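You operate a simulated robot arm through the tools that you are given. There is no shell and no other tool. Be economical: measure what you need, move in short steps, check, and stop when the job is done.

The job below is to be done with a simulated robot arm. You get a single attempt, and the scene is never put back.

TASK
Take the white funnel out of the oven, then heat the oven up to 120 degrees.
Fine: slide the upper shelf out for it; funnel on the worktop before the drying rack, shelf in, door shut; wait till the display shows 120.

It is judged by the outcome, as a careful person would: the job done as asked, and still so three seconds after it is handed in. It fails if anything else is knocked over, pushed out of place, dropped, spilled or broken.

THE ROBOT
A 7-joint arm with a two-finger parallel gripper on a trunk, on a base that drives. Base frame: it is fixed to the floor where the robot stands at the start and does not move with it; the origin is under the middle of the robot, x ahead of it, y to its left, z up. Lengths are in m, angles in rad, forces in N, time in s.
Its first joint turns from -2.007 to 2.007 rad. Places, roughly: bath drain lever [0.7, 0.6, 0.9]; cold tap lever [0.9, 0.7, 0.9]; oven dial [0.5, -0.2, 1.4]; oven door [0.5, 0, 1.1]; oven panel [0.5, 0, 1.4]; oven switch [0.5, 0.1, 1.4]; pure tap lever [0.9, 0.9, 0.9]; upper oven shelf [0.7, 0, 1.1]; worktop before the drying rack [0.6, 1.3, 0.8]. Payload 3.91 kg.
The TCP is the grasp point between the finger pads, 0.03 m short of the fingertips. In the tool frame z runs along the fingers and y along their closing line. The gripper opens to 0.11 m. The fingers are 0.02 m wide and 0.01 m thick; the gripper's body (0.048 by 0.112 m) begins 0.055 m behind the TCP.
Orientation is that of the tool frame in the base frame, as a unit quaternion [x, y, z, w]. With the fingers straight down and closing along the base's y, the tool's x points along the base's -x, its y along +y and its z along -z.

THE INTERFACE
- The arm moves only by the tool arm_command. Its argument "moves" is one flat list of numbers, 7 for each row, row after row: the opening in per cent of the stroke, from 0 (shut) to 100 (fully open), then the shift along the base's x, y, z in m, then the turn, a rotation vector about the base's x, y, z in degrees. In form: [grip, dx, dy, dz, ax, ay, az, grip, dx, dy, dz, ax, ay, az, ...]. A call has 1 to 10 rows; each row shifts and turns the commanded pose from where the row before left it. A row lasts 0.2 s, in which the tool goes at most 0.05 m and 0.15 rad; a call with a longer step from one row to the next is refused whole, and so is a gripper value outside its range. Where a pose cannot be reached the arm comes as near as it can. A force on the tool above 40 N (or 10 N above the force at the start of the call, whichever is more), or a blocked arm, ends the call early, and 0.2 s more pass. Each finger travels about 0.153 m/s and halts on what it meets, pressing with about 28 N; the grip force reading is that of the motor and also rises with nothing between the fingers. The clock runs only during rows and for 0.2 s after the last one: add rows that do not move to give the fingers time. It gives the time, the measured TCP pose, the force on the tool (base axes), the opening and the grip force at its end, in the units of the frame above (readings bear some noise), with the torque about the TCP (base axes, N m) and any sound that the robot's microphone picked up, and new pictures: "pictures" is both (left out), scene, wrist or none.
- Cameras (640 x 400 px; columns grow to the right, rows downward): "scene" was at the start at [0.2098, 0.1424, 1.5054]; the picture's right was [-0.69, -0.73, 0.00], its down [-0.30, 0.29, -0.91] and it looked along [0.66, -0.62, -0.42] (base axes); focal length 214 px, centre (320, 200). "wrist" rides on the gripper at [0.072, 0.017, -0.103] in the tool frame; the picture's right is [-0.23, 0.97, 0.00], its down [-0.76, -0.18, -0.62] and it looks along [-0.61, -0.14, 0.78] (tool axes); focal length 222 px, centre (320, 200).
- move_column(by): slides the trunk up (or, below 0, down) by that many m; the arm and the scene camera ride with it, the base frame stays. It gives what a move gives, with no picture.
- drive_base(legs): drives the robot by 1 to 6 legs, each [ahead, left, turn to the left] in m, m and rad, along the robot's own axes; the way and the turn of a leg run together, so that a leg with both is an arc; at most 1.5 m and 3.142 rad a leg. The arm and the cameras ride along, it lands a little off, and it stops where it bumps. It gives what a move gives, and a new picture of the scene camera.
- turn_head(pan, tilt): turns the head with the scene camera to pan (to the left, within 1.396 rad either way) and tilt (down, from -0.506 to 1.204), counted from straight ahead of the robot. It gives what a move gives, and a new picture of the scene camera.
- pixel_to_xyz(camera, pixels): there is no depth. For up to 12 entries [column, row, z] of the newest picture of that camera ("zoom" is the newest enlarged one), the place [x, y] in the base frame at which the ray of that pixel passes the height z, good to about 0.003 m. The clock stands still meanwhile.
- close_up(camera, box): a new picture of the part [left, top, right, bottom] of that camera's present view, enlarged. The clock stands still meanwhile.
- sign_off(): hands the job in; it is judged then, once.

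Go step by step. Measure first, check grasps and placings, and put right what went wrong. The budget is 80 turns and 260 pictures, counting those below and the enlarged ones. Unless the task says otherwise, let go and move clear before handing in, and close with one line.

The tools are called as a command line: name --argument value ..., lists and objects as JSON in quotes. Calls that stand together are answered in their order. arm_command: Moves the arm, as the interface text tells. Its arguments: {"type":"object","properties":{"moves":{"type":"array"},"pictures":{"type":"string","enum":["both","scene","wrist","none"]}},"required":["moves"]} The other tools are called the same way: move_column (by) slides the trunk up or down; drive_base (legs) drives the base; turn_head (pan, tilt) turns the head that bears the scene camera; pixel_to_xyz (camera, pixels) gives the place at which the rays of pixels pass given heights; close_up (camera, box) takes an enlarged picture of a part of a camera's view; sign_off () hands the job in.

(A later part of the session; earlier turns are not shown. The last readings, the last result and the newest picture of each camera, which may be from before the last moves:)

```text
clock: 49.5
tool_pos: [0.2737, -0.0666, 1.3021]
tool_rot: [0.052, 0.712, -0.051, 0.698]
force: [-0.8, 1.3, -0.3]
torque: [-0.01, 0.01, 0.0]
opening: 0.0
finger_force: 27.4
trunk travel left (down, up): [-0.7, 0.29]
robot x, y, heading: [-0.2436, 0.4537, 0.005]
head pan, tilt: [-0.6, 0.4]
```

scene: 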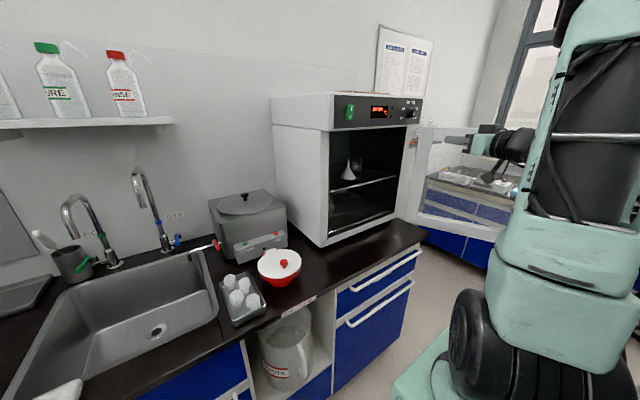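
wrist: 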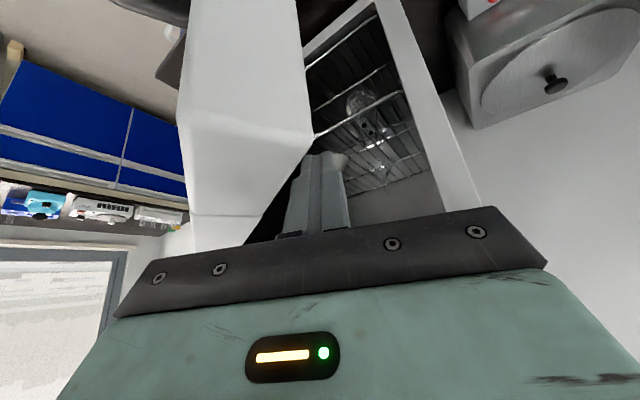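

Yaw remains about -8°. I finish that and roll the gripper about x so the fingers close vertically.

arm_command --moves '[30, 0.015, 0.003, 0, 0, 0, 8.3, 30, 0.015, 0.002, 0, 8.2, 0, 0, 30, 0.015, 0.002, 0, 8.2, 0, 0, 30, 0.015, 0.002, 0, 8.2, 0, 0, 30, 0.015, 0.002, 0, 8.2, 0, 0, 30, 0.015, 0.002, 0, 8.2, 0, 0, 30, 0.015, 0.002, 0, 8.2, 0, 0, 30, 0.015, 0.002, 0, 8.2, 0, 0, 30, 0.015, 0.002, 0, 8.2, 0, 0, 30, 0.0, 0.002, 0, 8.2, 0, 0]' --pictures "none"

arm_command --moves '[30, 0, 0, 0, 8.2, 0, 0, 30, 0, 0, 0, 8, 0, 0]' --pictures "none"

move_column --by -0.2

turn_head --pan -0.75 --tilt 0.3

close_up --camera "wrist" --box '[0, 0, 640, 400]'

```text
clock: 51.6
tool_pos: [0.4085, -0.0483, 1.3012]
tool_rot: [0.421, 0.571, 0.429, 0.559]
force: [0.4, -0.7, -0.2]
torque: [0.03, 0.05, -0.02]
opening: 0.0332
finger_force: 0.1
trunk travel left (down, up): [-0.7, 0.29]
robot x, y, heading: [-0.2428, 0.4559, 0.0]
head pan, tilt: [-0.6, 0.4]
```

```text
clock: 52.2
tool_pos: [0.4082, -0.0483, 1.3008]
tool_rot: [0.494, 0.505, 0.507, 0.494]
force: [1.0, -0.1, -0.8]
torque: [0.0, 0.04, 0.01]
opening: 0.0329
finger_force: 0.1
trunk travel left (down, up): [-0.7, 0.29]
robot x, y, heading: [-0.2448, 0.4508, 0.004]
head pan, tilt: [-0.6, 0.4]
```

```text
clock: 54.4
tool_pos: [0.4074, -0.0478, 1.1004]
tool_rot: [0.495, 0.506, 0.505, 0.494]
force: [-0.2, -0.1, -0.1]
torque: [0.02, 0.01, -0.01]
opening: 0.0331
finger_force: 0.0
trunk travel left (down, up): [-0.5, 0.49]
robot x, y, heading: [-0.2444, 0.4549, 0.003]
head pan, tilt: [-0.6, 0.4]
```

```text
clock: 55.1
tool_pos: [0.4088, -0.0471, 1.1011]
tool_rot: [0.495, 0.505, 0.505, 0.495]
force: [-0.7, 0.0, -0.6]
torque: [-0.02, 0.0, 0.02]
opening: 0.033
finger_force: 0.0
trunk travel left (down, up): [-0.5, 0.49]
robot x, y, heading: [-0.2443, 0.4585, 0.006]
head pan, tilt: [-0.75, 0.3]
```

scene: 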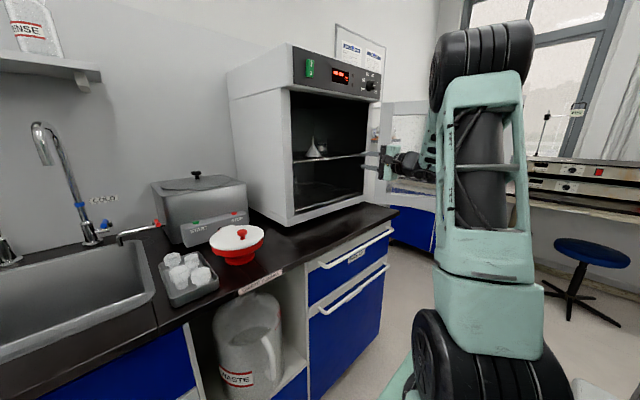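

```text
1.00 times, centred on (320, 200) of wrist
```

zoom: 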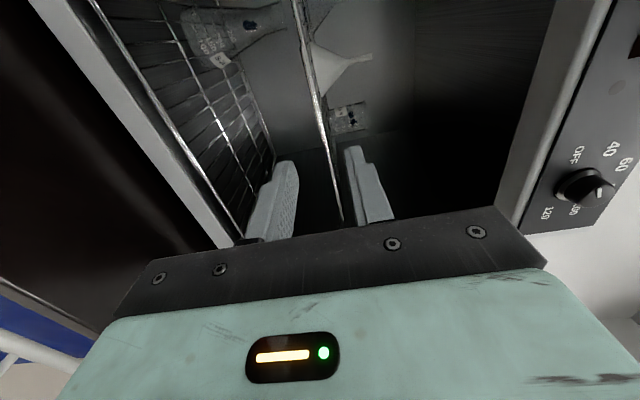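

The shelf's edge line (295,0)–(340,215) passes between the open fingers, and computes to z≈1.10, same as the TCP. I advance to x≈0.552 and take a look.

arm_command --moves '[30, 0.04, 0.003, -0.001, 0, 0, 0, 30, 0.04, 0.002, 0, 0, 0, 0, 30, 0.035, 0, 0, 0, 0, 0, 30, 0.028, 0, 0, 0, 0, 0, 30, 0, 0, 0, 0, 0, 0]'

close_up --camera "scene" --box '[280, 90, 440, 220]'

```text
clock: 56.3
tool_pos: [0.5491, -0.0442, 1.1011]
tool_rot: [0.494, 0.507, 0.505, 0.493]
force: [-0.5, -0.9, -0.9]
torque: [0.02, 0.01, -0.01]
opening: 0.0331
finger_force: 0.1
trunk travel left (down, up): [-0.5, 0.49]
robot x, y, heading: [-0.2438, 0.4561, 0.001]
head pan, tilt: [-0.75, 0.3]
```

scene: 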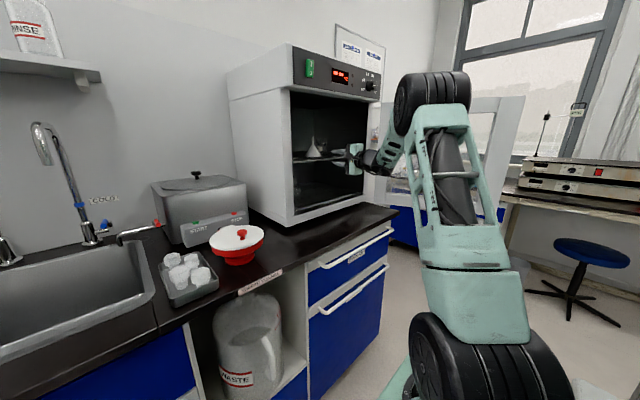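
wrist: 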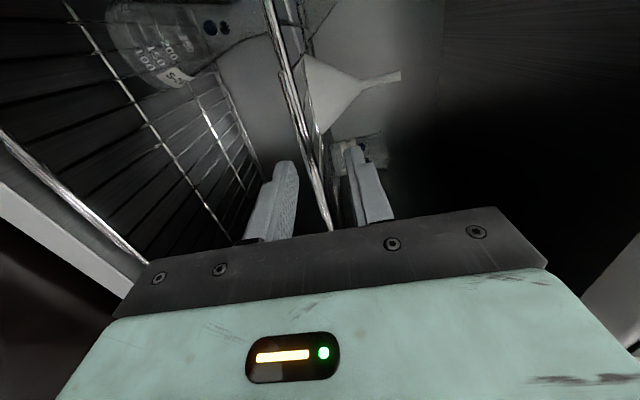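

```text
3.08 times, centred on (360, 155) of scene
```

zoom: 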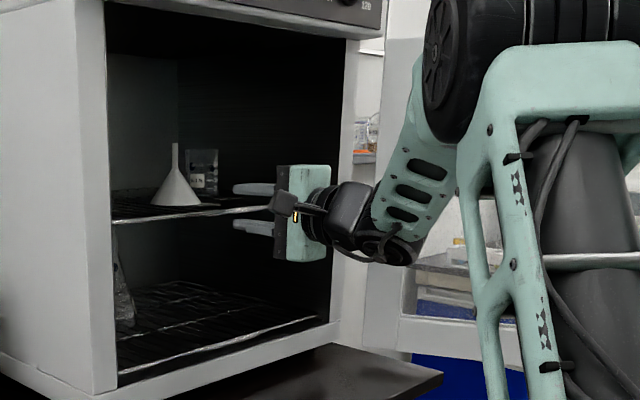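

The fingers straddle the rod, clear of the funnel. I close on it.

arm_command --moves '[15, 0, 0, 0, 0, 0, 0, 0, 0, 0, 0, 0, 0, 0, 0, 0, 0, 0, 0, 0, 0, 0, 0, 0, 0, 0, 0, 0]'

```text
clock: 57.3
tool_pos: [0.5516, -0.0447, 1.0966]
tool_rot: [0.496, 0.508, 0.503, 0.493]
force: [-12.0, 8.5, -26.2]
torque: [-0.66, 0.44, 0.27]
opening: 0.0055
finger_force: 44.9
trunk travel left (down, up): [-0.5, 0.49]
robot x, y, heading: [-0.2421, 0.4566, 0.001]
head pan, tilt: [-0.75, 0.3]
```

scene: 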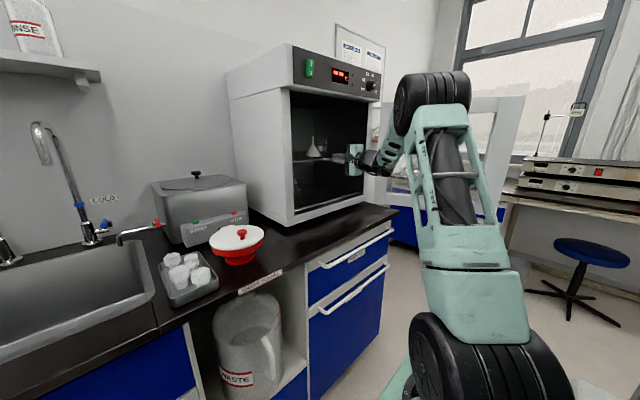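
wrist: 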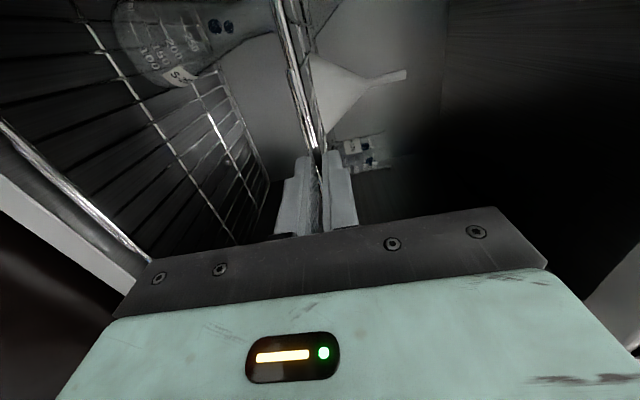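

The rod is gripped (5.5 mm). I ease 3 mm down and pull out gently, ramping the speed.

arm_command --moves '[0, 0, 0, -0.003, 0, 0, 0, 0, -0.005, 0, 0, 0, 0, 0, 0, -0.01, 0, 0, 0, 0, 0, 0, -0.014, 0, 0, 0, 0, 0, 0, -0.014, 0, 0, 0, 0, 0, 0, -0.014, 0, 0, 0, 0, 0, 0, -0.014, 0, 0, 0, 0, 0, 0, -0.01, 0, 0, 0, 0, 0, 0, -0.005, 0, 0, 0, 0, 0]'

```text
clock: 59.3
tool_pos: [0.4652, -0.0435, 1.0962]
tool_rot: [0.495, 0.506, 0.505, 0.494]
force: [1.7, -8.0, -0.8]
torque: [0.06, -0.01, -1.36]
opening: 0.0059
finger_force: 45.0
trunk travel left (down, up): [-0.5, 0.49]
robot x, y, heading: [-0.2434, 0.4585, 0.004]
head pan, tilt: [-0.75, 0.3]
```

scene: 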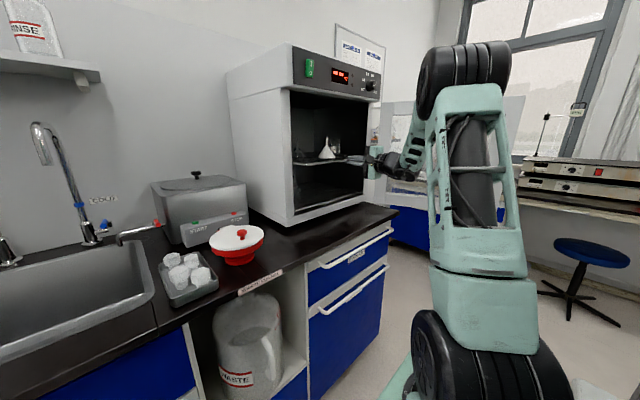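
wrist: 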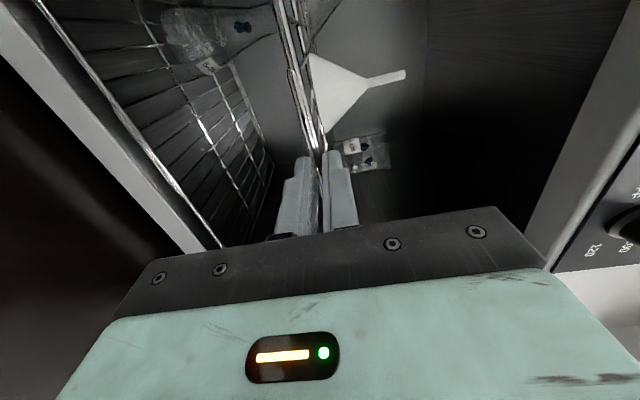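

The shelf slid out 0.09 with the funnel and beaker riding along. I pull another 0.09.

arm_command --moves '[0, -0.005, 0, 0, 0, 0, 0, 0, -0.01, 0, 0, 0, 0, 0, 0, -0.014, 0, 0, 0, 0, 0, 0, -0.014, 0, 0, 0, 0, 0, 0, -0.014, 0, 0, 0, 0, 0, 0, -0.014, 0, 0, 0, 0, 0, 0, -0.01, 0, 0, 0, 0, 0, 0, -0.005, 0, 0, 0, 0, 0]' --pictures "scene"

close_up --camera "scene" --box '[280, 90, 440, 220]'

```text
clock: 61.1
tool_pos: [0.379, -0.0422, 1.097]
tool_rot: [0.495, 0.505, 0.506, 0.494]
force: [2.3, -20.2, 9.3]
torque: [0.03, -0.25, 0.63]
opening: 0.0056
finger_force: 44.9
trunk travel left (down, up): [-0.5, 0.49]
robot x, y, heading: [-0.2405, 0.4535, 0.002]
head pan, tilt: [-0.75, 0.3]
```

scene: 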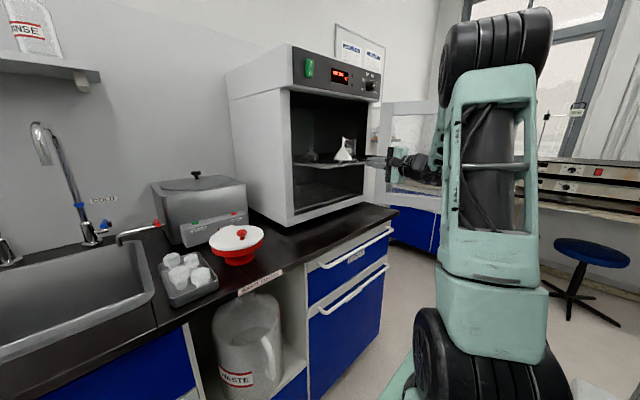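

```text
3.08 times, centred on (360, 155) of scene
```

zoom: 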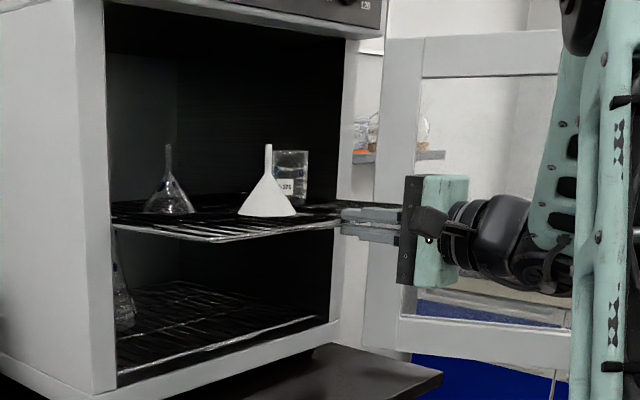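

The shelf is out 0.17 (a clear glass funnel at the back left and a beaker also ride on it; the white one at zoom (268,190) is mine). I let go and back straight off.

arm_command --moves '[10, 0, 0, 0, 0, 0, 0, 20, 0, 0, 0, 0, 0, 0, 30, 0, 0, 0, 0, 0, 0, 30, -0.03, 0, 0, 0, 0, 0, 30, -0.04, 0, 0, 0, 0, 0, 30, -0.03, 0.0, 0.03, 0, 0, 0, 30, 0, 0, 0.04, -8.2, 0, 0, 30, 0, 0, 0.04, -8.2, 0, 0, 30, 0, 0, 0.04, -8.2, 0, 0, 30, 0, 0, 0.0, -8.2, 0, 0]' --pictures "none"

arm_command --moves '[30, 0, 0, 0, -8.2, 0, 0, 30, 0, 0, 0, -8.2, 0, 0, 30, 0, 0, 0, -8.2, 0, 0, 30, 0, 0, 0, -8.2, 0, 0, 30, 0, 0, 0, -8.2, 0, 0, 30, 0, 0, 0, -8.2, 0, 0, 30, 0, 0, 0, -8, 0, 0, 40, 0, 0, 0, 0, 8.2, 0, 40, 0, 0, 0, 0, 8.2, 0, 40, 0, 0, 0, 0, 8.2, 0]' --pictures "both"

close_up --camera "scene" --box '[280, 90, 440, 220]'

pixel_to_xyz --camera "scene" --pixels '[[343.5, 160, 1.1], [343.5, 160, 1.11], [343, 139, 1.19], [343, 139, 1.2], [343, 139, 1.21], [296, 164, 1.1], [367, 166, 1.1]]'

```text
clock: 63.3
tool_pos: [0.2769, -0.0426, 1.2464]
tool_rot: [0.334, 0.629, 0.34, 0.614]
force: [-0.3, 0.6, -0.4]
torque: [0.01, 0.0, 0.01]
opening: 0.0332
finger_force: 0.0
trunk travel left (down, up): [-0.5, 0.49]
robot x, y, heading: [-0.2442, 0.4559, 0.002]
head pan, tilt: [-0.75, 0.3]
```

```text
clock: 65.5
tool_pos: [0.2791, -0.0435, 1.2469]
tool_rot: [0.0, 0.848, -0.001, 0.53]
force: [0.0, 0.1, 1.1]
torque: [0.03, -0.02, 0.02]
opening: 0.0437
finger_force: 0.1
trunk travel left (down, up): [-0.5, 0.49]
robot x, y, heading: [-0.2474, 0.4554, 0.002]
head pan, tilt: [-0.75, 0.3]
```

scene: 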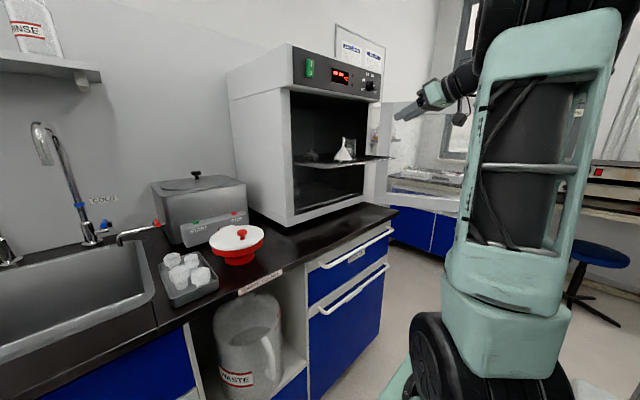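
wrist: 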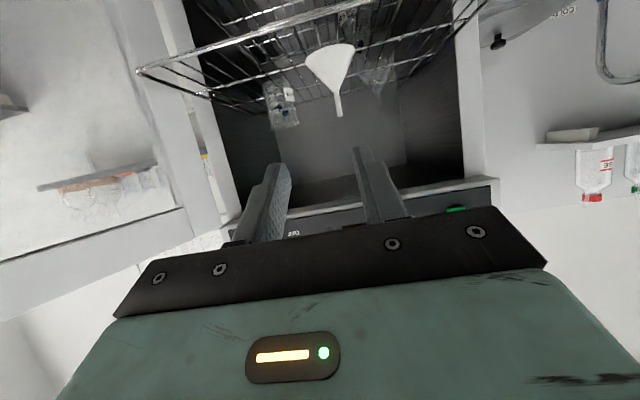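

```text
3.08 times, centred on (360, 155) of scene
```

zoom: 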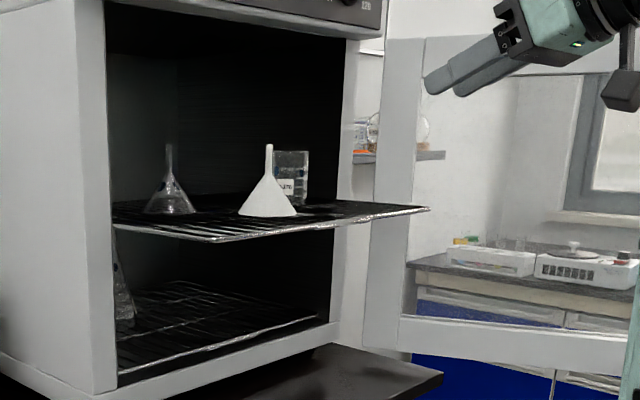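

```text
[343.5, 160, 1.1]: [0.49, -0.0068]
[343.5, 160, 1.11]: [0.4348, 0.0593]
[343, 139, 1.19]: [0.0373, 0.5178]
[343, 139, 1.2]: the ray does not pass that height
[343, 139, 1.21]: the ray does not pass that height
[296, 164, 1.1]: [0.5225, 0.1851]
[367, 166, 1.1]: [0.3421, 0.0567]
```

The scene view puts the funnel at about (0.49,-0.005). I cross-check with the wrist view: stem tip (339,114), stem foot (337,93), rim ends (306,57),(353,50).

pixel_to_xyz --camera "wrist" --pixels '[[339, 114, 1.16], [339, 114, 1.18], [339, 114, 1.2], [337, 93, 1.14], [337, 93, 1.16], [306, 57, 1.1], [353, 50, 1.1], [330, 45, 1.1], [137, 70, 1.1], [487, 0, 1.1]]'

close_up --camera "wrist" --box '[240, 20, 440, 145]'

```text
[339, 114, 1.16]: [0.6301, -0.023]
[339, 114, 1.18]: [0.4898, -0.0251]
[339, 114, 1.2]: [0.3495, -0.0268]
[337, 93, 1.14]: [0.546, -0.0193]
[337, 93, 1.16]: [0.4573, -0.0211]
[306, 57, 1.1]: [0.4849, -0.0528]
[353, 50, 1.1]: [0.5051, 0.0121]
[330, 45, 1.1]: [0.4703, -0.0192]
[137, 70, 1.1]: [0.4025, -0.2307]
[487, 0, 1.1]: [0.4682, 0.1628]
```

```text
3.20 times, centred on (340, 82) of wrist
```

zoom: 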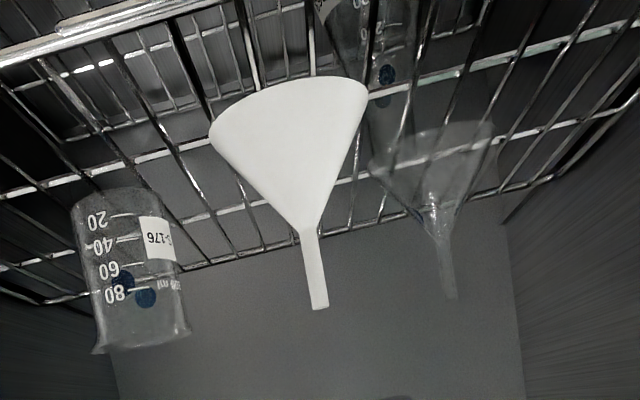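

The funnel centre is about (0.50,-0.021), its stem from z≈1.15 to 1.18. I pitch to 45° and bring the open fingers around the stem.

arm_command --moves '[40, 0.03, 0.0075, -0.026, 0, 8.2, 0, 40, 0.03, 0.0075, -0.026, 0, 8.2, 0, 40, 0.03, 0.0075, -0.026, 0, 3.6, 0, 40, 0.04, 0, 0, 0, 0, 0, 40, 0.04, 0, 0, 0, 0, 0, 40, 0.03, 0, 0, 0, 0, 0, 40, 0, 0, 0, 0, 0, 0]'

close_up --camera "scene" --box '[280, 90, 440, 220]'

```text
clock: 67.1
tool_pos: [0.4791, -0.0206, 1.1675]
tool_rot: [0.0, 0.927, 0.0, 0.376]
force: [-0.4, 0.4, 0.1]
torque: [0.02, 0.01, 0.01]
opening: 0.0442
finger_force: 0.1
trunk travel left (down, up): [-0.5, 0.49]
robot x, y, heading: [-0.2437, 0.455, 0.005]
head pan, tilt: [-0.75, 0.3]
```

scene: 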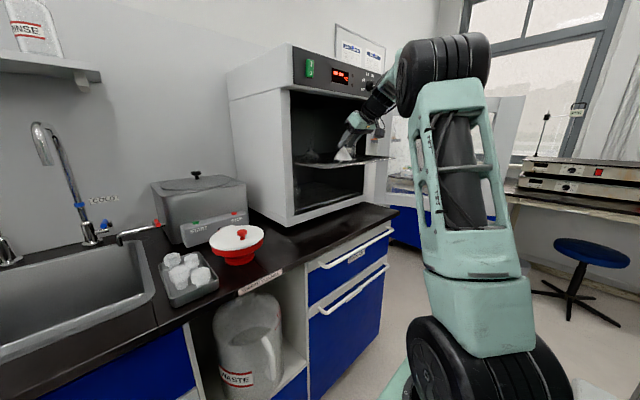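
wrist: 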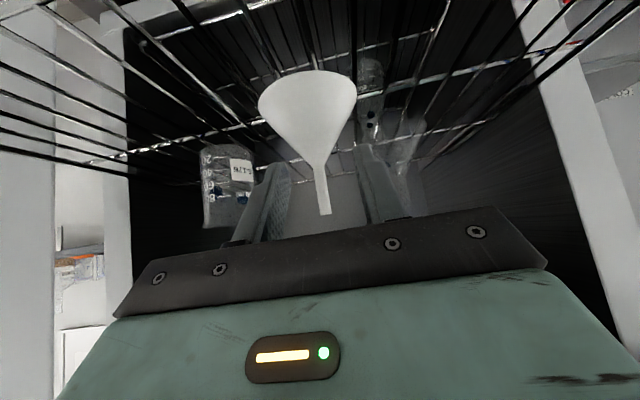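

```text
3.08 times, centred on (360, 155) of scene
```

zoom: 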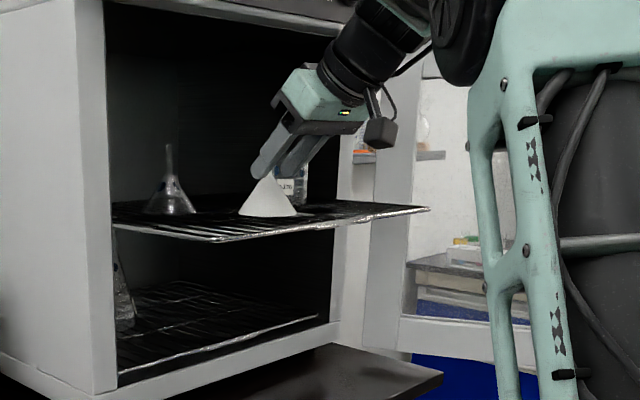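

The stem (322,190) is centred between the fingers. I advance 1 cm and close.

arm_command --moves '[40, 0.01, 0, 0, 0, 0, 0, 20, 0, 0, 0, 0, 0, 0, 10, 0, 0, 0, 0, 0, 0, 0, 0, 0, 0, 0, 0, 0, 0, 0, 0, 0, 0, 0, 0]'

```text
clock: 68.3
tool_pos: [0.4874, -0.0215, 1.1691]
tool_rot: [0.001, 0.926, -0.002, 0.377]
force: [-2.2, -0.9, 6.7]
torque: [0.41, -0.35, 0.36]
opening: 0.0
finger_force: 29.1
trunk travel left (down, up): [-0.5, 0.49]
robot x, y, heading: [-0.2409, 0.4522, 0.001]
head pan, tilt: [-0.75, 0.3]
```

scene: 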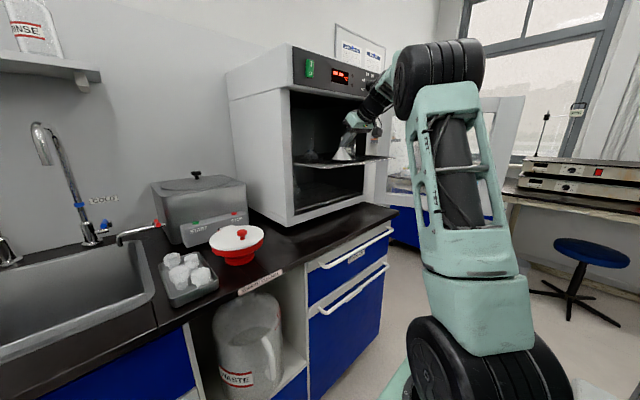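
wrist: 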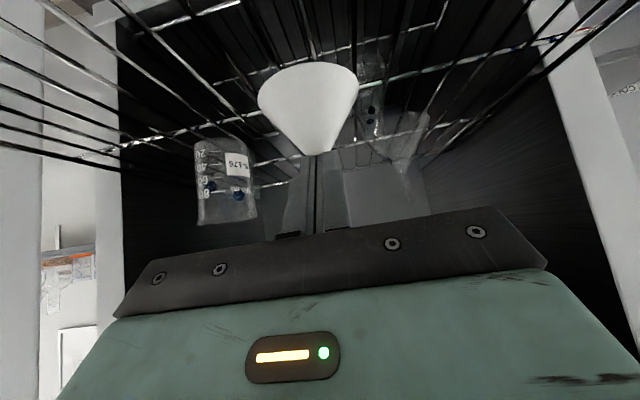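

The fingers closed fully (opening 0.0) and hide the stem, so the stem lies beyond the fingertips. I open again and look.

arm_command --moves '[20, 0, 0, 0, 0, 0, 0, 40, 0, 0, 0, 0, 0, 0, 40, 0, 0, 0, 0, 0, 0]' --pictures "wrist"

close_up --camera "scene" --box '[310, 110, 390, 180]'

```text
clock: 69.1
tool_pos: [0.4886, -0.0193, 1.1681]
tool_rot: [0.0, 0.927, -0.001, 0.376]
force: [0.8, 1.0, -0.1]
torque: [0.01, -0.03, 0.01]
opening: 0.0443
finger_force: 0.0
trunk travel left (down, up): [-0.5, 0.49]
robot x, y, heading: [-0.2432, 0.4553, 0.002]
head pan, tilt: [-0.75, 0.3]
```

wrist: 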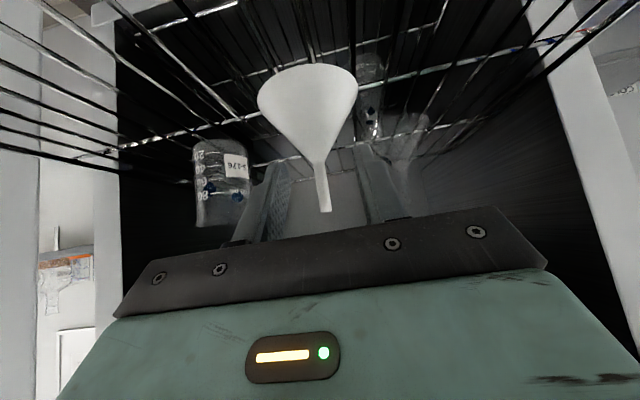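

```text
5.71 times, centred on (350, 145) of scene
```

zoom: 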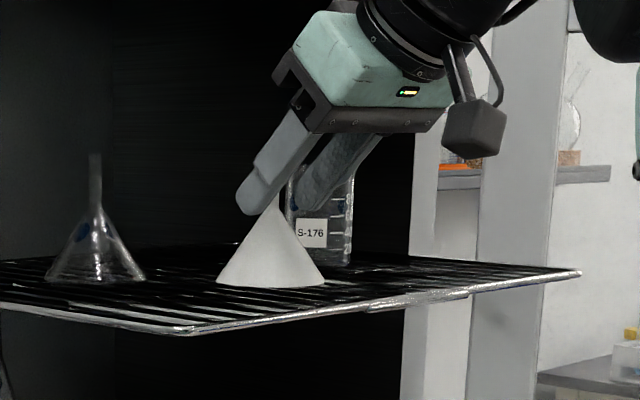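

The funnel is unmoved; the scene zoom shows the stem right at the fingertips, x≈0.51. I advance 2.2 cm and close again.

arm_command --moves '[40, 0.011, 0, 0.002, 0, 0, 0, 40, 0.011, 0, 0.002, 0, 0, 0, 20, 0, 0, 0, 0, 0, 0, 10, 0, 0, 0, 0, 0, 0, 0, 0, 0, 0, 0, 0, 0, 0, 0, 0, 0, 0, 0, 0]'

```text
clock: 70.5
tool_pos: [0.5119, -0.0189, 1.1717]
tool_rot: [0.0, 0.927, 0.0, 0.375]
force: [0.3, 0.1, 0.6]
torque: [-0.03, 0.03, -0.02]
opening: 0.0062
finger_force: 28.3
trunk travel left (down, up): [-0.5, 0.49]
robot x, y, heading: [-0.2435, 0.4543, 0.003]
head pan, tilt: [-0.75, 0.3]
```

scene: 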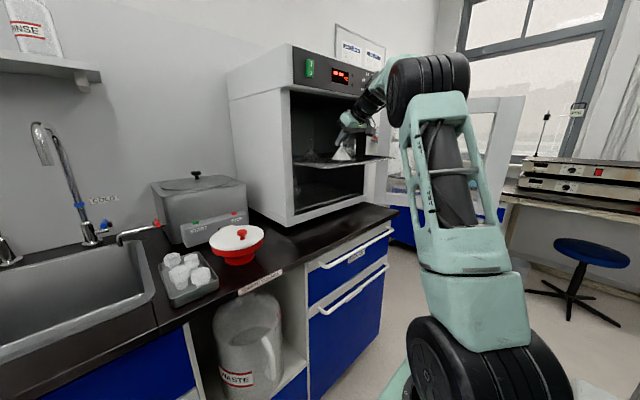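
wrist: 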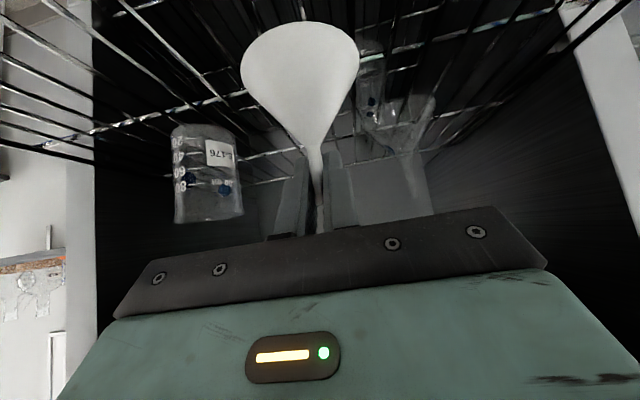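

The stem is held (opening 6.2 mm, hardly any force). I lift 3 cm, then withdraw straight out.

arm_command --moves '[0, 0, 0, 0.01, 0, 0, 0, 0, 0, 0, 0.02, 0, 0, 0, 0, 0, 0, 0.02, 0, 0, 0, 0, -0.02, 0, 0.01, 0, 0, 0, 0, -0.04, 0, 0.01, 0, 0, 0, 0, -0.04, 0, 0.01, 0, 0, 0, 0, -0.04, 0, 0.01, 0, 0, 0, 0, -0.04, 0, 0.01, 0, 0, 0, 0, 0, 0, 0, 0, 0, 0]'

```text
clock: 72.5
tool_pos: [0.3317, -0.0217, 1.2719]
tool_rot: [0.0, 0.927, 0.001, 0.375]
force: [-0.5, 0.4, -1.0]
torque: [0.01, 0.02, -0.03]
opening: 0.0062
finger_force: 27.9
trunk travel left (down, up): [-0.5, 0.49]
robot x, y, heading: [-0.243, 0.4552, -0.003]
head pan, tilt: [-0.75, 0.3]
```

scene: 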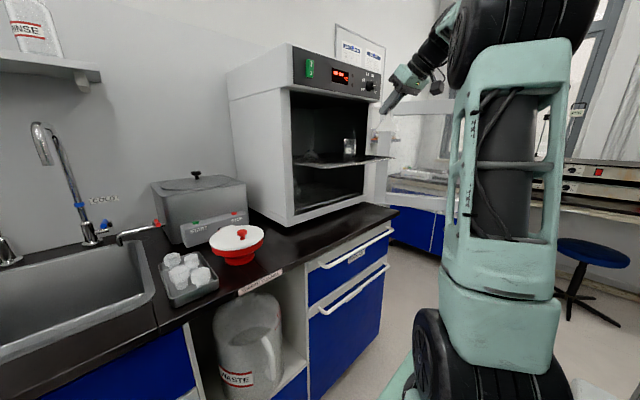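
wrist: 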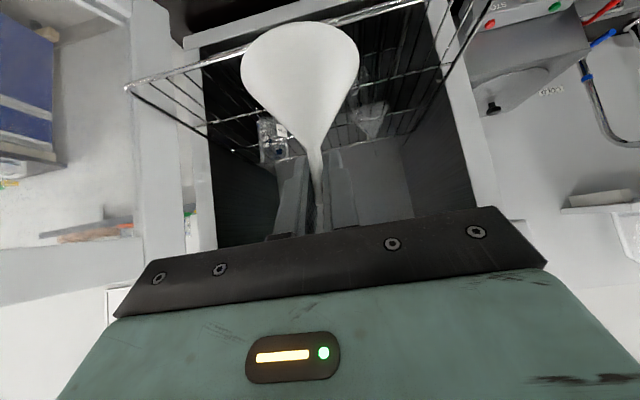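

The funnel is lifted clear and held. I drive left 0.8 m to bring the worktop within reach and look at it.

drive_base --legs '[[0, 0.8, 0]]'

turn_head --pan 0.1 --tilt 0.5

```text
clock: 76.9
tool_pos: [0.3309, 0.7909, 1.2715]
tool_rot: [-0.001, 0.927, 0.0, 0.375]
force: [0.1, 0.7, 0.5]
torque: [-0.01, -0.02, -0.01]
opening: 0.0062
finger_force: 27.3
trunk travel left (down, up): [-0.5, 0.49]
robot x, y, heading: [-0.2466, 1.2674, 0.006]
head pan, tilt: [-0.75, 0.3]
```

scene: 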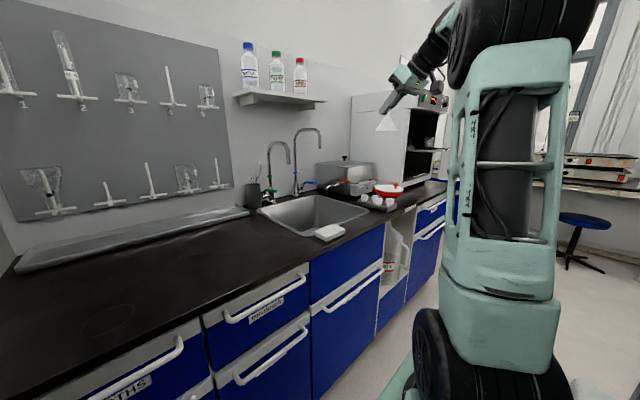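

```text
clock: 78.0
tool_pos: [0.3306, 0.7901, 1.2725]
tool_rot: [-0.001, 0.927, 0.0, 0.376]
force: [-0.1, 0.2, -0.7]
torque: [-0.03, 0.01, -0.01]
opening: 0.0061
finger_force: 27.9
trunk travel left (down, up): [-0.5, 0.49]
robot x, y, heading: [-0.2474, 1.2673, 0.007]
head pan, tilt: [0.099, 0.499]
```

scene: 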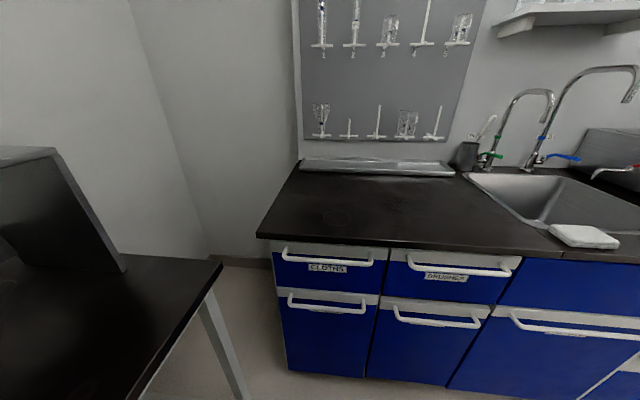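

The worktop before the rack is empty except for a faint ring at (338,217). I measure its position and the surface height.

pixel_to_xyz --camera "scene" --pixels '[[338, 217, 0.8], [338, 217, 0.83], [338, 217, 0.86], [258, 238, 0.8], [258, 238, 0.83], [258, 238, 0.86], [548, 230, 0.83], [548, 230, 0.86], [548, 230, 0.8], [380, 170, 0.83], [450, 215, 0.83]]'

close_up --camera "scene" --box '[250, 150, 500, 280]'

```text
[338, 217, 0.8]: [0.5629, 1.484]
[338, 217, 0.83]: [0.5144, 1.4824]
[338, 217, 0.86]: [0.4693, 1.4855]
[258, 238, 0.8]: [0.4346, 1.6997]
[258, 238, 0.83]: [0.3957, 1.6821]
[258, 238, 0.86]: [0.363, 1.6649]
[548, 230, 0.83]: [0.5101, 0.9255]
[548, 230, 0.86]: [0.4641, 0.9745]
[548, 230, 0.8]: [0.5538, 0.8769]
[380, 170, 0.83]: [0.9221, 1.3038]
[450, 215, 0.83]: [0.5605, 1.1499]
```

```text
2.56 times, centred on (375, 215) of scene
```

zoom: 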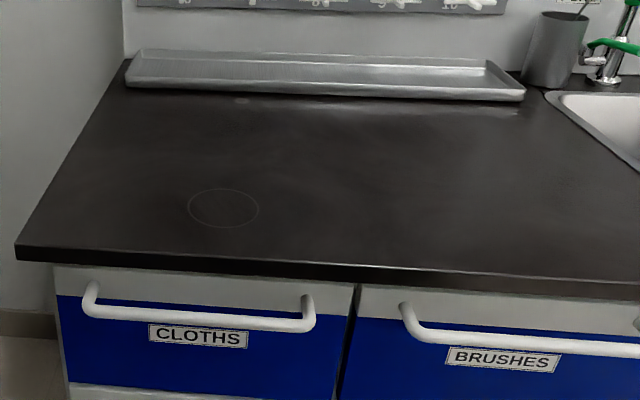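

The surface is around z 0.81–0.84. I target (0.58,1.32), swing the arm over there, then lower with the trunk.

arm_command --moves '[0, 0.01, 0.03, 0, 0, 0, 0, 0, 0.018, 0.044, 0, 0, 0, 0, 0, 0.018, 0.044, 0, 0, 0, 0, 0, 0.018, 0.044, 0, 0, 0, 0, 0, 0.018, 0.044, 0, 0, 0, 0, 0, 0.018, 0.044, 0, 0, 0, 0, 0, 0.018, 0.044, 0, 0, 0, 0, 0, 0.018, 0.044, 0, 0, 0, 0, 0, 0.018, 0.044, 0, 0, 0, 0, 0, 0.018, 0.044, 0, 0, 0, 0]' --pictures "none"

arm_command --moves '[0, 0.025, 0.03, 0, 0, 0, 0, 0, 0.025, 0.03, 0, 0, 0, 0, 0, 0.02, 0.03, 0, 0, 0, 0, 0, 0.01, 0.014, 0, 0, 0, 0, 0, 0, 0, 0, 0, 0, 0]' --pictures "none"

move_column --by -0.32

turn_head --pan -0.1 --tilt 0.35

close_up --camera "wrist" --box '[0, 0, 640, 400]'

```text
clock: 80.2
tool_pos: [0.5007, 1.215, 1.2723]
tool_rot: [-0.001, 0.927, 0.0, 0.375]
force: [0.3, -0.4, 0.1]
torque: [0.0, -0.01, 0.04]
opening: 0.0063
finger_force: 27.7
trunk travel left (down, up): [-0.5, 0.49]
robot x, y, heading: [-0.2471, 1.2654, 0.004]
head pan, tilt: [0.099, 0.499]
```

```text
clock: 81.4
tool_pos: [0.5842, 1.322, 1.27]
tool_rot: [-0.001, 0.927, 0.0, 0.375]
force: [-0.6, 0.0, 0.2]
torque: [0.0, 0.02, 0.0]
opening: 0.0063
finger_force: 28.2
trunk travel left (down, up): [-0.5, 0.49]
robot x, y, heading: [-0.244, 1.2684, 0.005]
head pan, tilt: [0.099, 0.499]
```

```text
clock: 84.6
tool_pos: [0.5844, 1.3204, 0.9496]
tool_rot: [-0.001, 0.927, -0.001, 0.375]
force: [0.5, -1.0, 1.1]
torque: [0.0, 0.02, 0.01]
opening: 0.0062
finger_force: 27.6
trunk travel left (down, up): [-0.18, 0.81]
robot x, y, heading: [-0.2465, 1.2662, 0.004]
head pan, tilt: [0.099, 0.499]
```

```text
clock: 85.3
tool_pos: [0.5857, 1.3205, 0.9495]
tool_rot: [-0.001, 0.927, 0.0, 0.375]
force: [0.8, -0.4, -0.6]
torque: [0.01, -0.02, 0.0]
opening: 0.0064
finger_force: 28.2
trunk travel left (down, up): [-0.18, 0.81]
robot x, y, heading: [-0.2447, 1.2602, 0.005]
head pan, tilt: [-0.099, 0.351]
```

scene: 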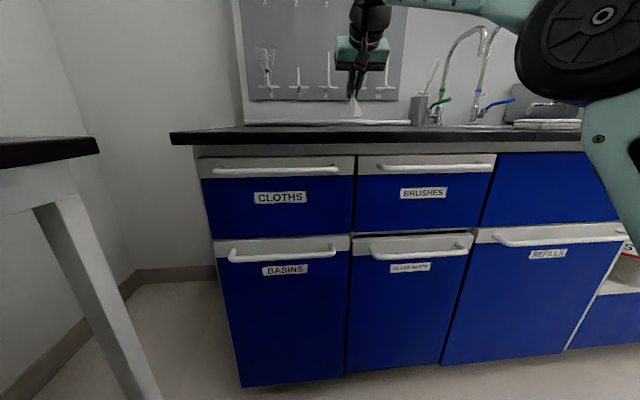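

```text
1.00 times, centred on (320, 200) of wrist
```

zoom: 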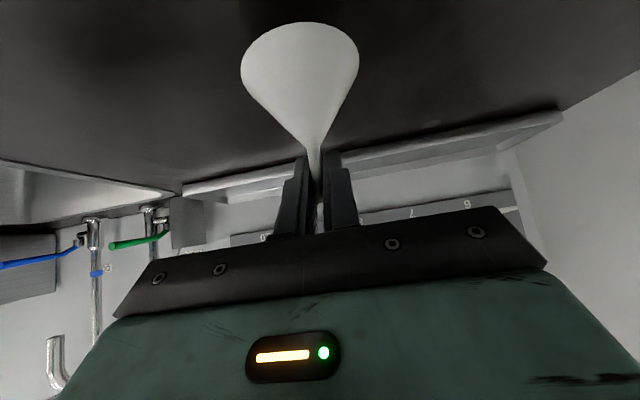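

The funnel is just above the worktop. I lower in 4 mm rows and watch the force.

arm_command --moves '[0, 0, 0, -0.006, 0, 0, 0, 0, 0, 0, -0.006, 0, 0, 0, 0, 0, 0, -0.006, 0, 0, 0, 0, 0, 0, -0.006, 0, 0, 0]' --pictures "scene"

close_up --camera "scene" --box '[310, 60, 410, 150]'

```text
clock: 86.3
tool_pos: [0.5838, 1.3196, 0.9265]
tool_rot: [-0.001, 0.927, 0.0, 0.376]
force: [0.2, -0.5, 0.3]
torque: [0.02, 0.01, -0.04]
opening: 0.006
finger_force: 28.1
trunk travel left (down, up): [-0.18, 0.81]
robot x, y, heading: [-0.2445, 1.266, 0.002]
head pan, tilt: [-0.099, 0.351]
```

scene: 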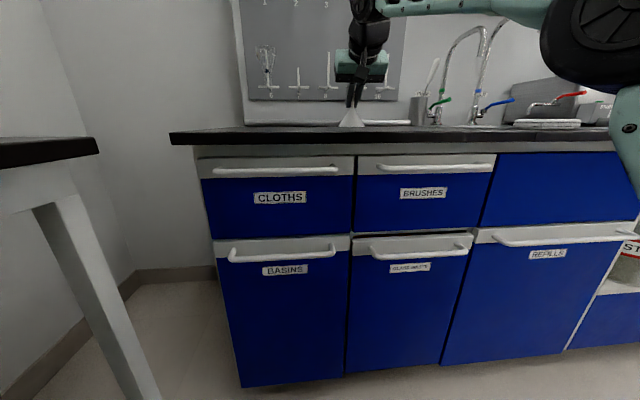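

```text
4.44 times, centred on (360, 105) of scene
```

zoom: 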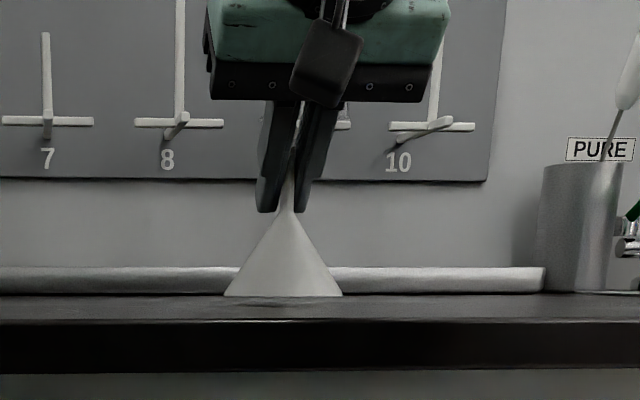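

The rim is perhaps 1–2 cm above the top. I continue down in 3 mm steps.

arm_command --moves '[0, 0, 0, -0.004, 0, 0, 0, 0, 0, 0, -0.004, 0, 0, 0, 0, 0, 0, -0.004, 0, 0, 0]' --pictures "none"

close_up --camera "scene" --box '[310, 60, 410, 150]'

```text
clock: 87.1
tool_pos: [0.5844, 1.3198, 0.9176]
tool_rot: [0.0, 0.925, 0.0, 0.379]
force: [0.5, -3.6, 21.6]
torque: [-0.01, -0.11, -0.01]
opening: 0.0067
finger_force: 28.0
trunk travel left (down, up): [-0.18, 0.81]
robot x, y, heading: [-0.247, 1.2664, 0.005]
head pan, tilt: [-0.099, 0.351]
```

```text
4.44 times, centred on (360, 105) of scene
```

zoom: 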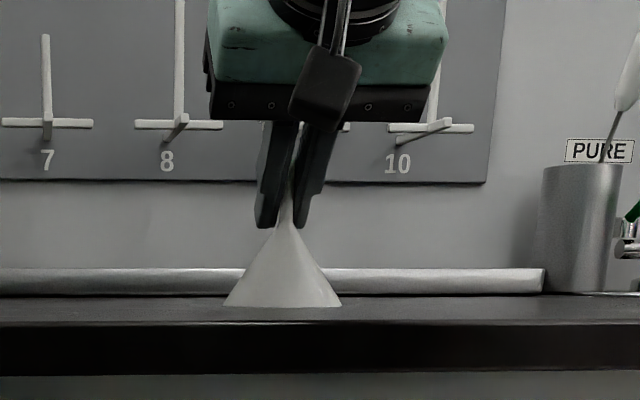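

Contact: 21 N upward at z 0.9176. I ease 2 mm up, open, and back off along the tool axis.

arm_command --moves '[0, 0, 0, 0.002, 0, 0, 0, 12, 0, 0, 0, 0, 0, 0, 25, 0, 0, 0, 0, 0, 0, 40, 0, 0, 0, 0, 0, 0, 40, -0.02, 0, 0.01, 0, 0, 0, 40, -0.03, 0, 0.02, 0, 0, 0, 40, -0.03, 0, 0.03, 0, 0, 0, 40, -0.03, 0, 0.03, 0, 0, 0]'

close_up --camera "scene" --box '[310, 60, 410, 150]'

```text
clock: 88.9
tool_pos: [0.4768, 1.3191, 1.0017]
tool_rot: [-0.002, 0.927, -0.001, 0.375]
force: [0.9, 0.2, -0.7]
torque: [0.02, 0.04, -0.02]
opening: 0.044
finger_force: 0.1
trunk travel left (down, up): [-0.18, 0.81]
robot x, y, heading: [-0.2484, 1.2653, 0.005]
head pan, tilt: [-0.099, 0.351]
```

scene: 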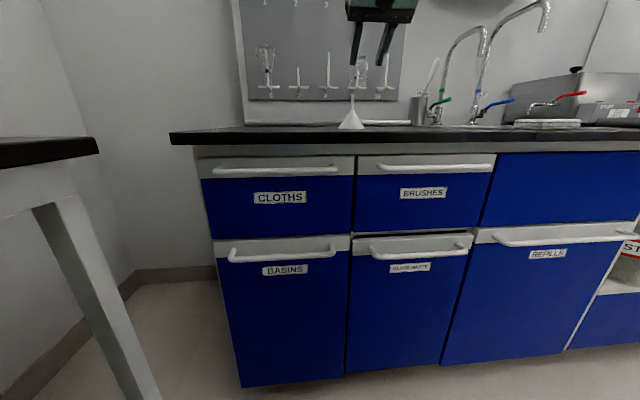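
wrist: 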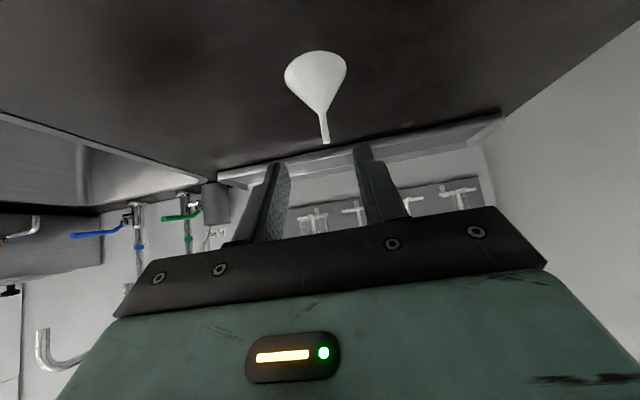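

```text
4.44 times, centred on (360, 105) of scene
```

zoom: 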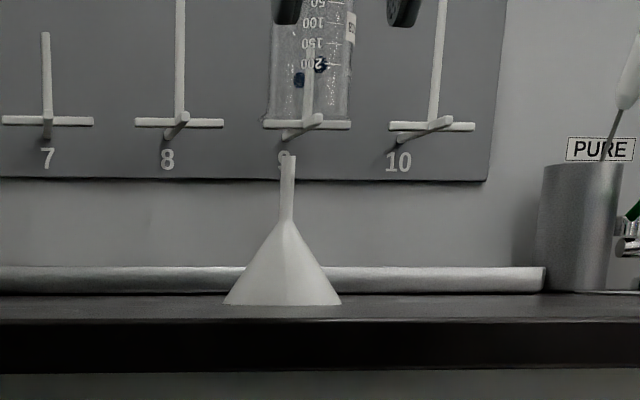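

The funnel stands upright on the worktop before the rack at about (0.59,1.32). I raise the trunk, level the tool, and drive back to the oven.

move_column --by 0.3

arm_command --moves '[0, -0.02, -0.04, 0, 0, -8.2, 0, 0, -0.02, -0.04, 0, 0, -8.2, 0, 0, -0.02, -0.04, 0, 0, -8.2, 0, 0, -0.02, -0.04, 0, 0, -8.2, 0, 0, -0.01, -0.045, 0, 0, -8.2, 0, 0, -0.01, -0.045, 0, 0, -4, 0, 0, 0, -0.045, 0, 0, 0, 0, 0, 0, -0.045, 0, 0, 0, 0, 0, 0, -0.045, 0, 0, 0, 0, 0, 0, -0.045, 0, 0, 0, 0]' --pictures "none"

drive_base --legs '[[0, -0.8, 0]]'

turn_head --pan -0.75 --tilt 0.4

```text
clock: 91.9
tool_pos: [0.4768, 1.3188, 1.3014]
tool_rot: [-0.001, 0.927, 0.0, 0.376]
force: [0.0, 0.2, -0.7]
torque: [-0.01, 0.0, 0.0]
opening: 0.0443
finger_force: 0.0
trunk travel left (down, up): [-0.48, 0.51]
robot x, y, heading: [-0.247, 1.2657, 0.003]
head pan, tilt: [-0.099, 0.351]
```

```text
clock: 94.1
tool_pos: [0.4398, 0.97, 1.3114]
tool_rot: [0.0, 0.713, 0.0, 0.702]
force: [-0.5, 0.2, 0.1]
torque: [0.01, 0.04, -0.05]
opening: 0.0
finger_force: 27.7
out of reach, approached as far as the arm can: row 4, 5, 6, 7, 8
trunk travel left (down, up): [-0.48, 0.51]
robot x, y, heading: [-0.245, 1.2686, 0.004]
head pan, tilt: [-0.099, 0.351]
```

```text
clock: 98.5
tool_pos: [0.452, 0.1668, 1.3113]
tool_rot: [-0.005, 0.712, 0.004, 0.702]
force: [0.3, 0.4, 0.0]
torque: [0.01, 0.04, 0.03]
opening: 0.0
finger_force: 28.0
trunk travel left (down, up): [-0.48, 0.51]
robot x, y, heading: [-0.2392, 0.454, 0.016]
head pan, tilt: [-0.099, 0.351]
```

scene: 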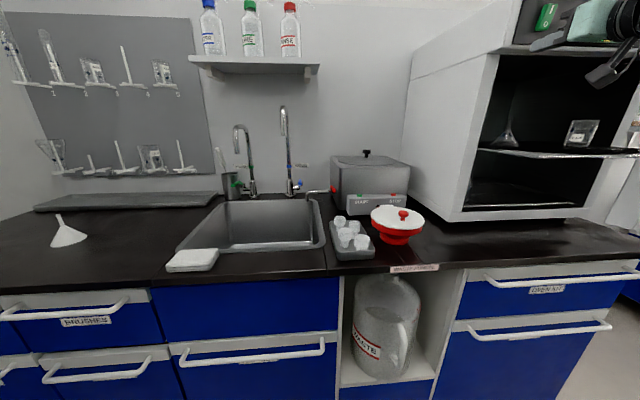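

```text
clock: 99.5
tool_pos: [0.4502, 0.1681, 1.3125]
tool_rot: [-0.005, 0.712, 0.004, 0.702]
force: [0.2, 0.0, 0.1]
torque: [0.0, 0.03, 0.0]
opening: 0.0003
finger_force: 28.5
trunk travel left (down, up): [-0.48, 0.51]
robot x, y, heading: [-0.2402, 0.4556, 0.016]
head pan, tilt: [-0.75, 0.4]
```

scene: 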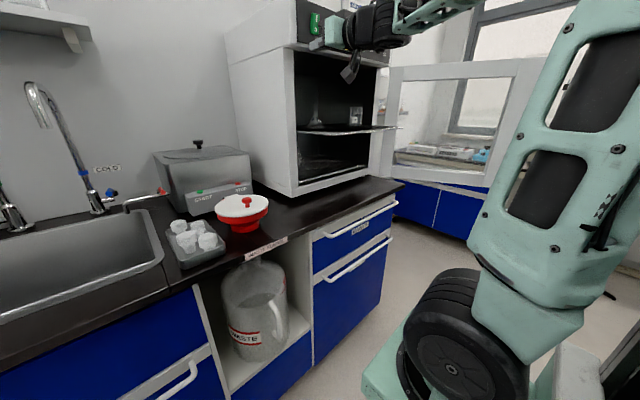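

The funnel still stands on the worktop in the passing view (67,235). I move the levelled, closed fingers to in front of the shelf rod's middle and lower to rod height.

arm_command --moves '[0, 0, -0.045, 0, 0, 0, 0, 0, 0, -0.045, 0, 0, 0, 0, 0, -0.03, -0.038, 0, 0, 0, 0, 0, -0.03, -0.038, 0, 0, 0, 0, 0, -0.03, -0.035, 0, 0, -1, -1, 0, -0.04, 0, 0, 0, 0, 0, 0, -0.02, 0, 0, 0, 0, 0]' --pictures "none"

move_column --by -0.213

close_up --camera "scene" --box '[280, 50, 460, 200]'

close_up --camera "wrist" --box '[0, 0, 640, 400]'

```text
clock: 101.1
tool_pos: [0.3019, -0.0311, 1.3126]
tool_rot: [0.001, 0.706, -0.003, 0.708]
force: [0.2, 0.1, 0.1]
torque: [0.0, -0.01, 0.0]
opening: 0.0
finger_force: 28.3
trunk travel left (down, up): [-0.48, 0.51]
robot x, y, heading: [-0.2408, 0.4557, 0.021]
head pan, tilt: [-0.75, 0.4]
```

```text
clock: 103.4
tool_pos: [0.3031, -0.0304, 1.101]
tool_rot: [0.001, 0.706, -0.003, 0.708]
force: [-0.4, -0.8, -0.6]
torque: [0.01, 0.0, -0.02]
opening: 0.0
finger_force: 27.6
trunk travel left (down, up): [-0.267, 0.723]
robot x, y, heading: [-0.2392, 0.4558, 0.018]
head pan, tilt: [-0.75, 0.4]
```

```text
2.67 times, centred on (370, 125) of scene
```

zoom: 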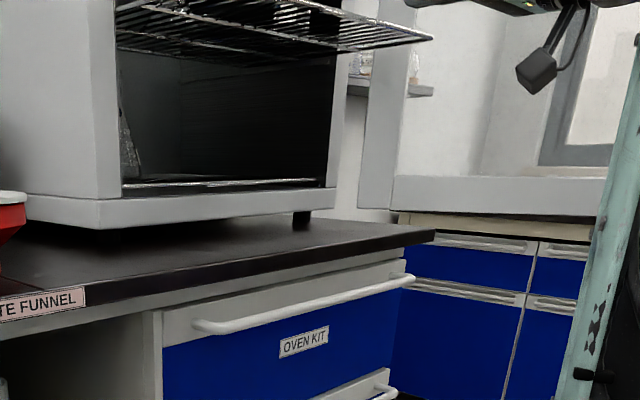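

```text
1.00 times, centred on (320, 200) of wrist
```

zoom: 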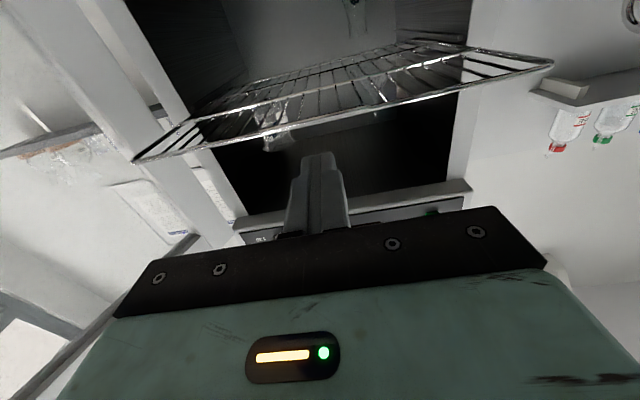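

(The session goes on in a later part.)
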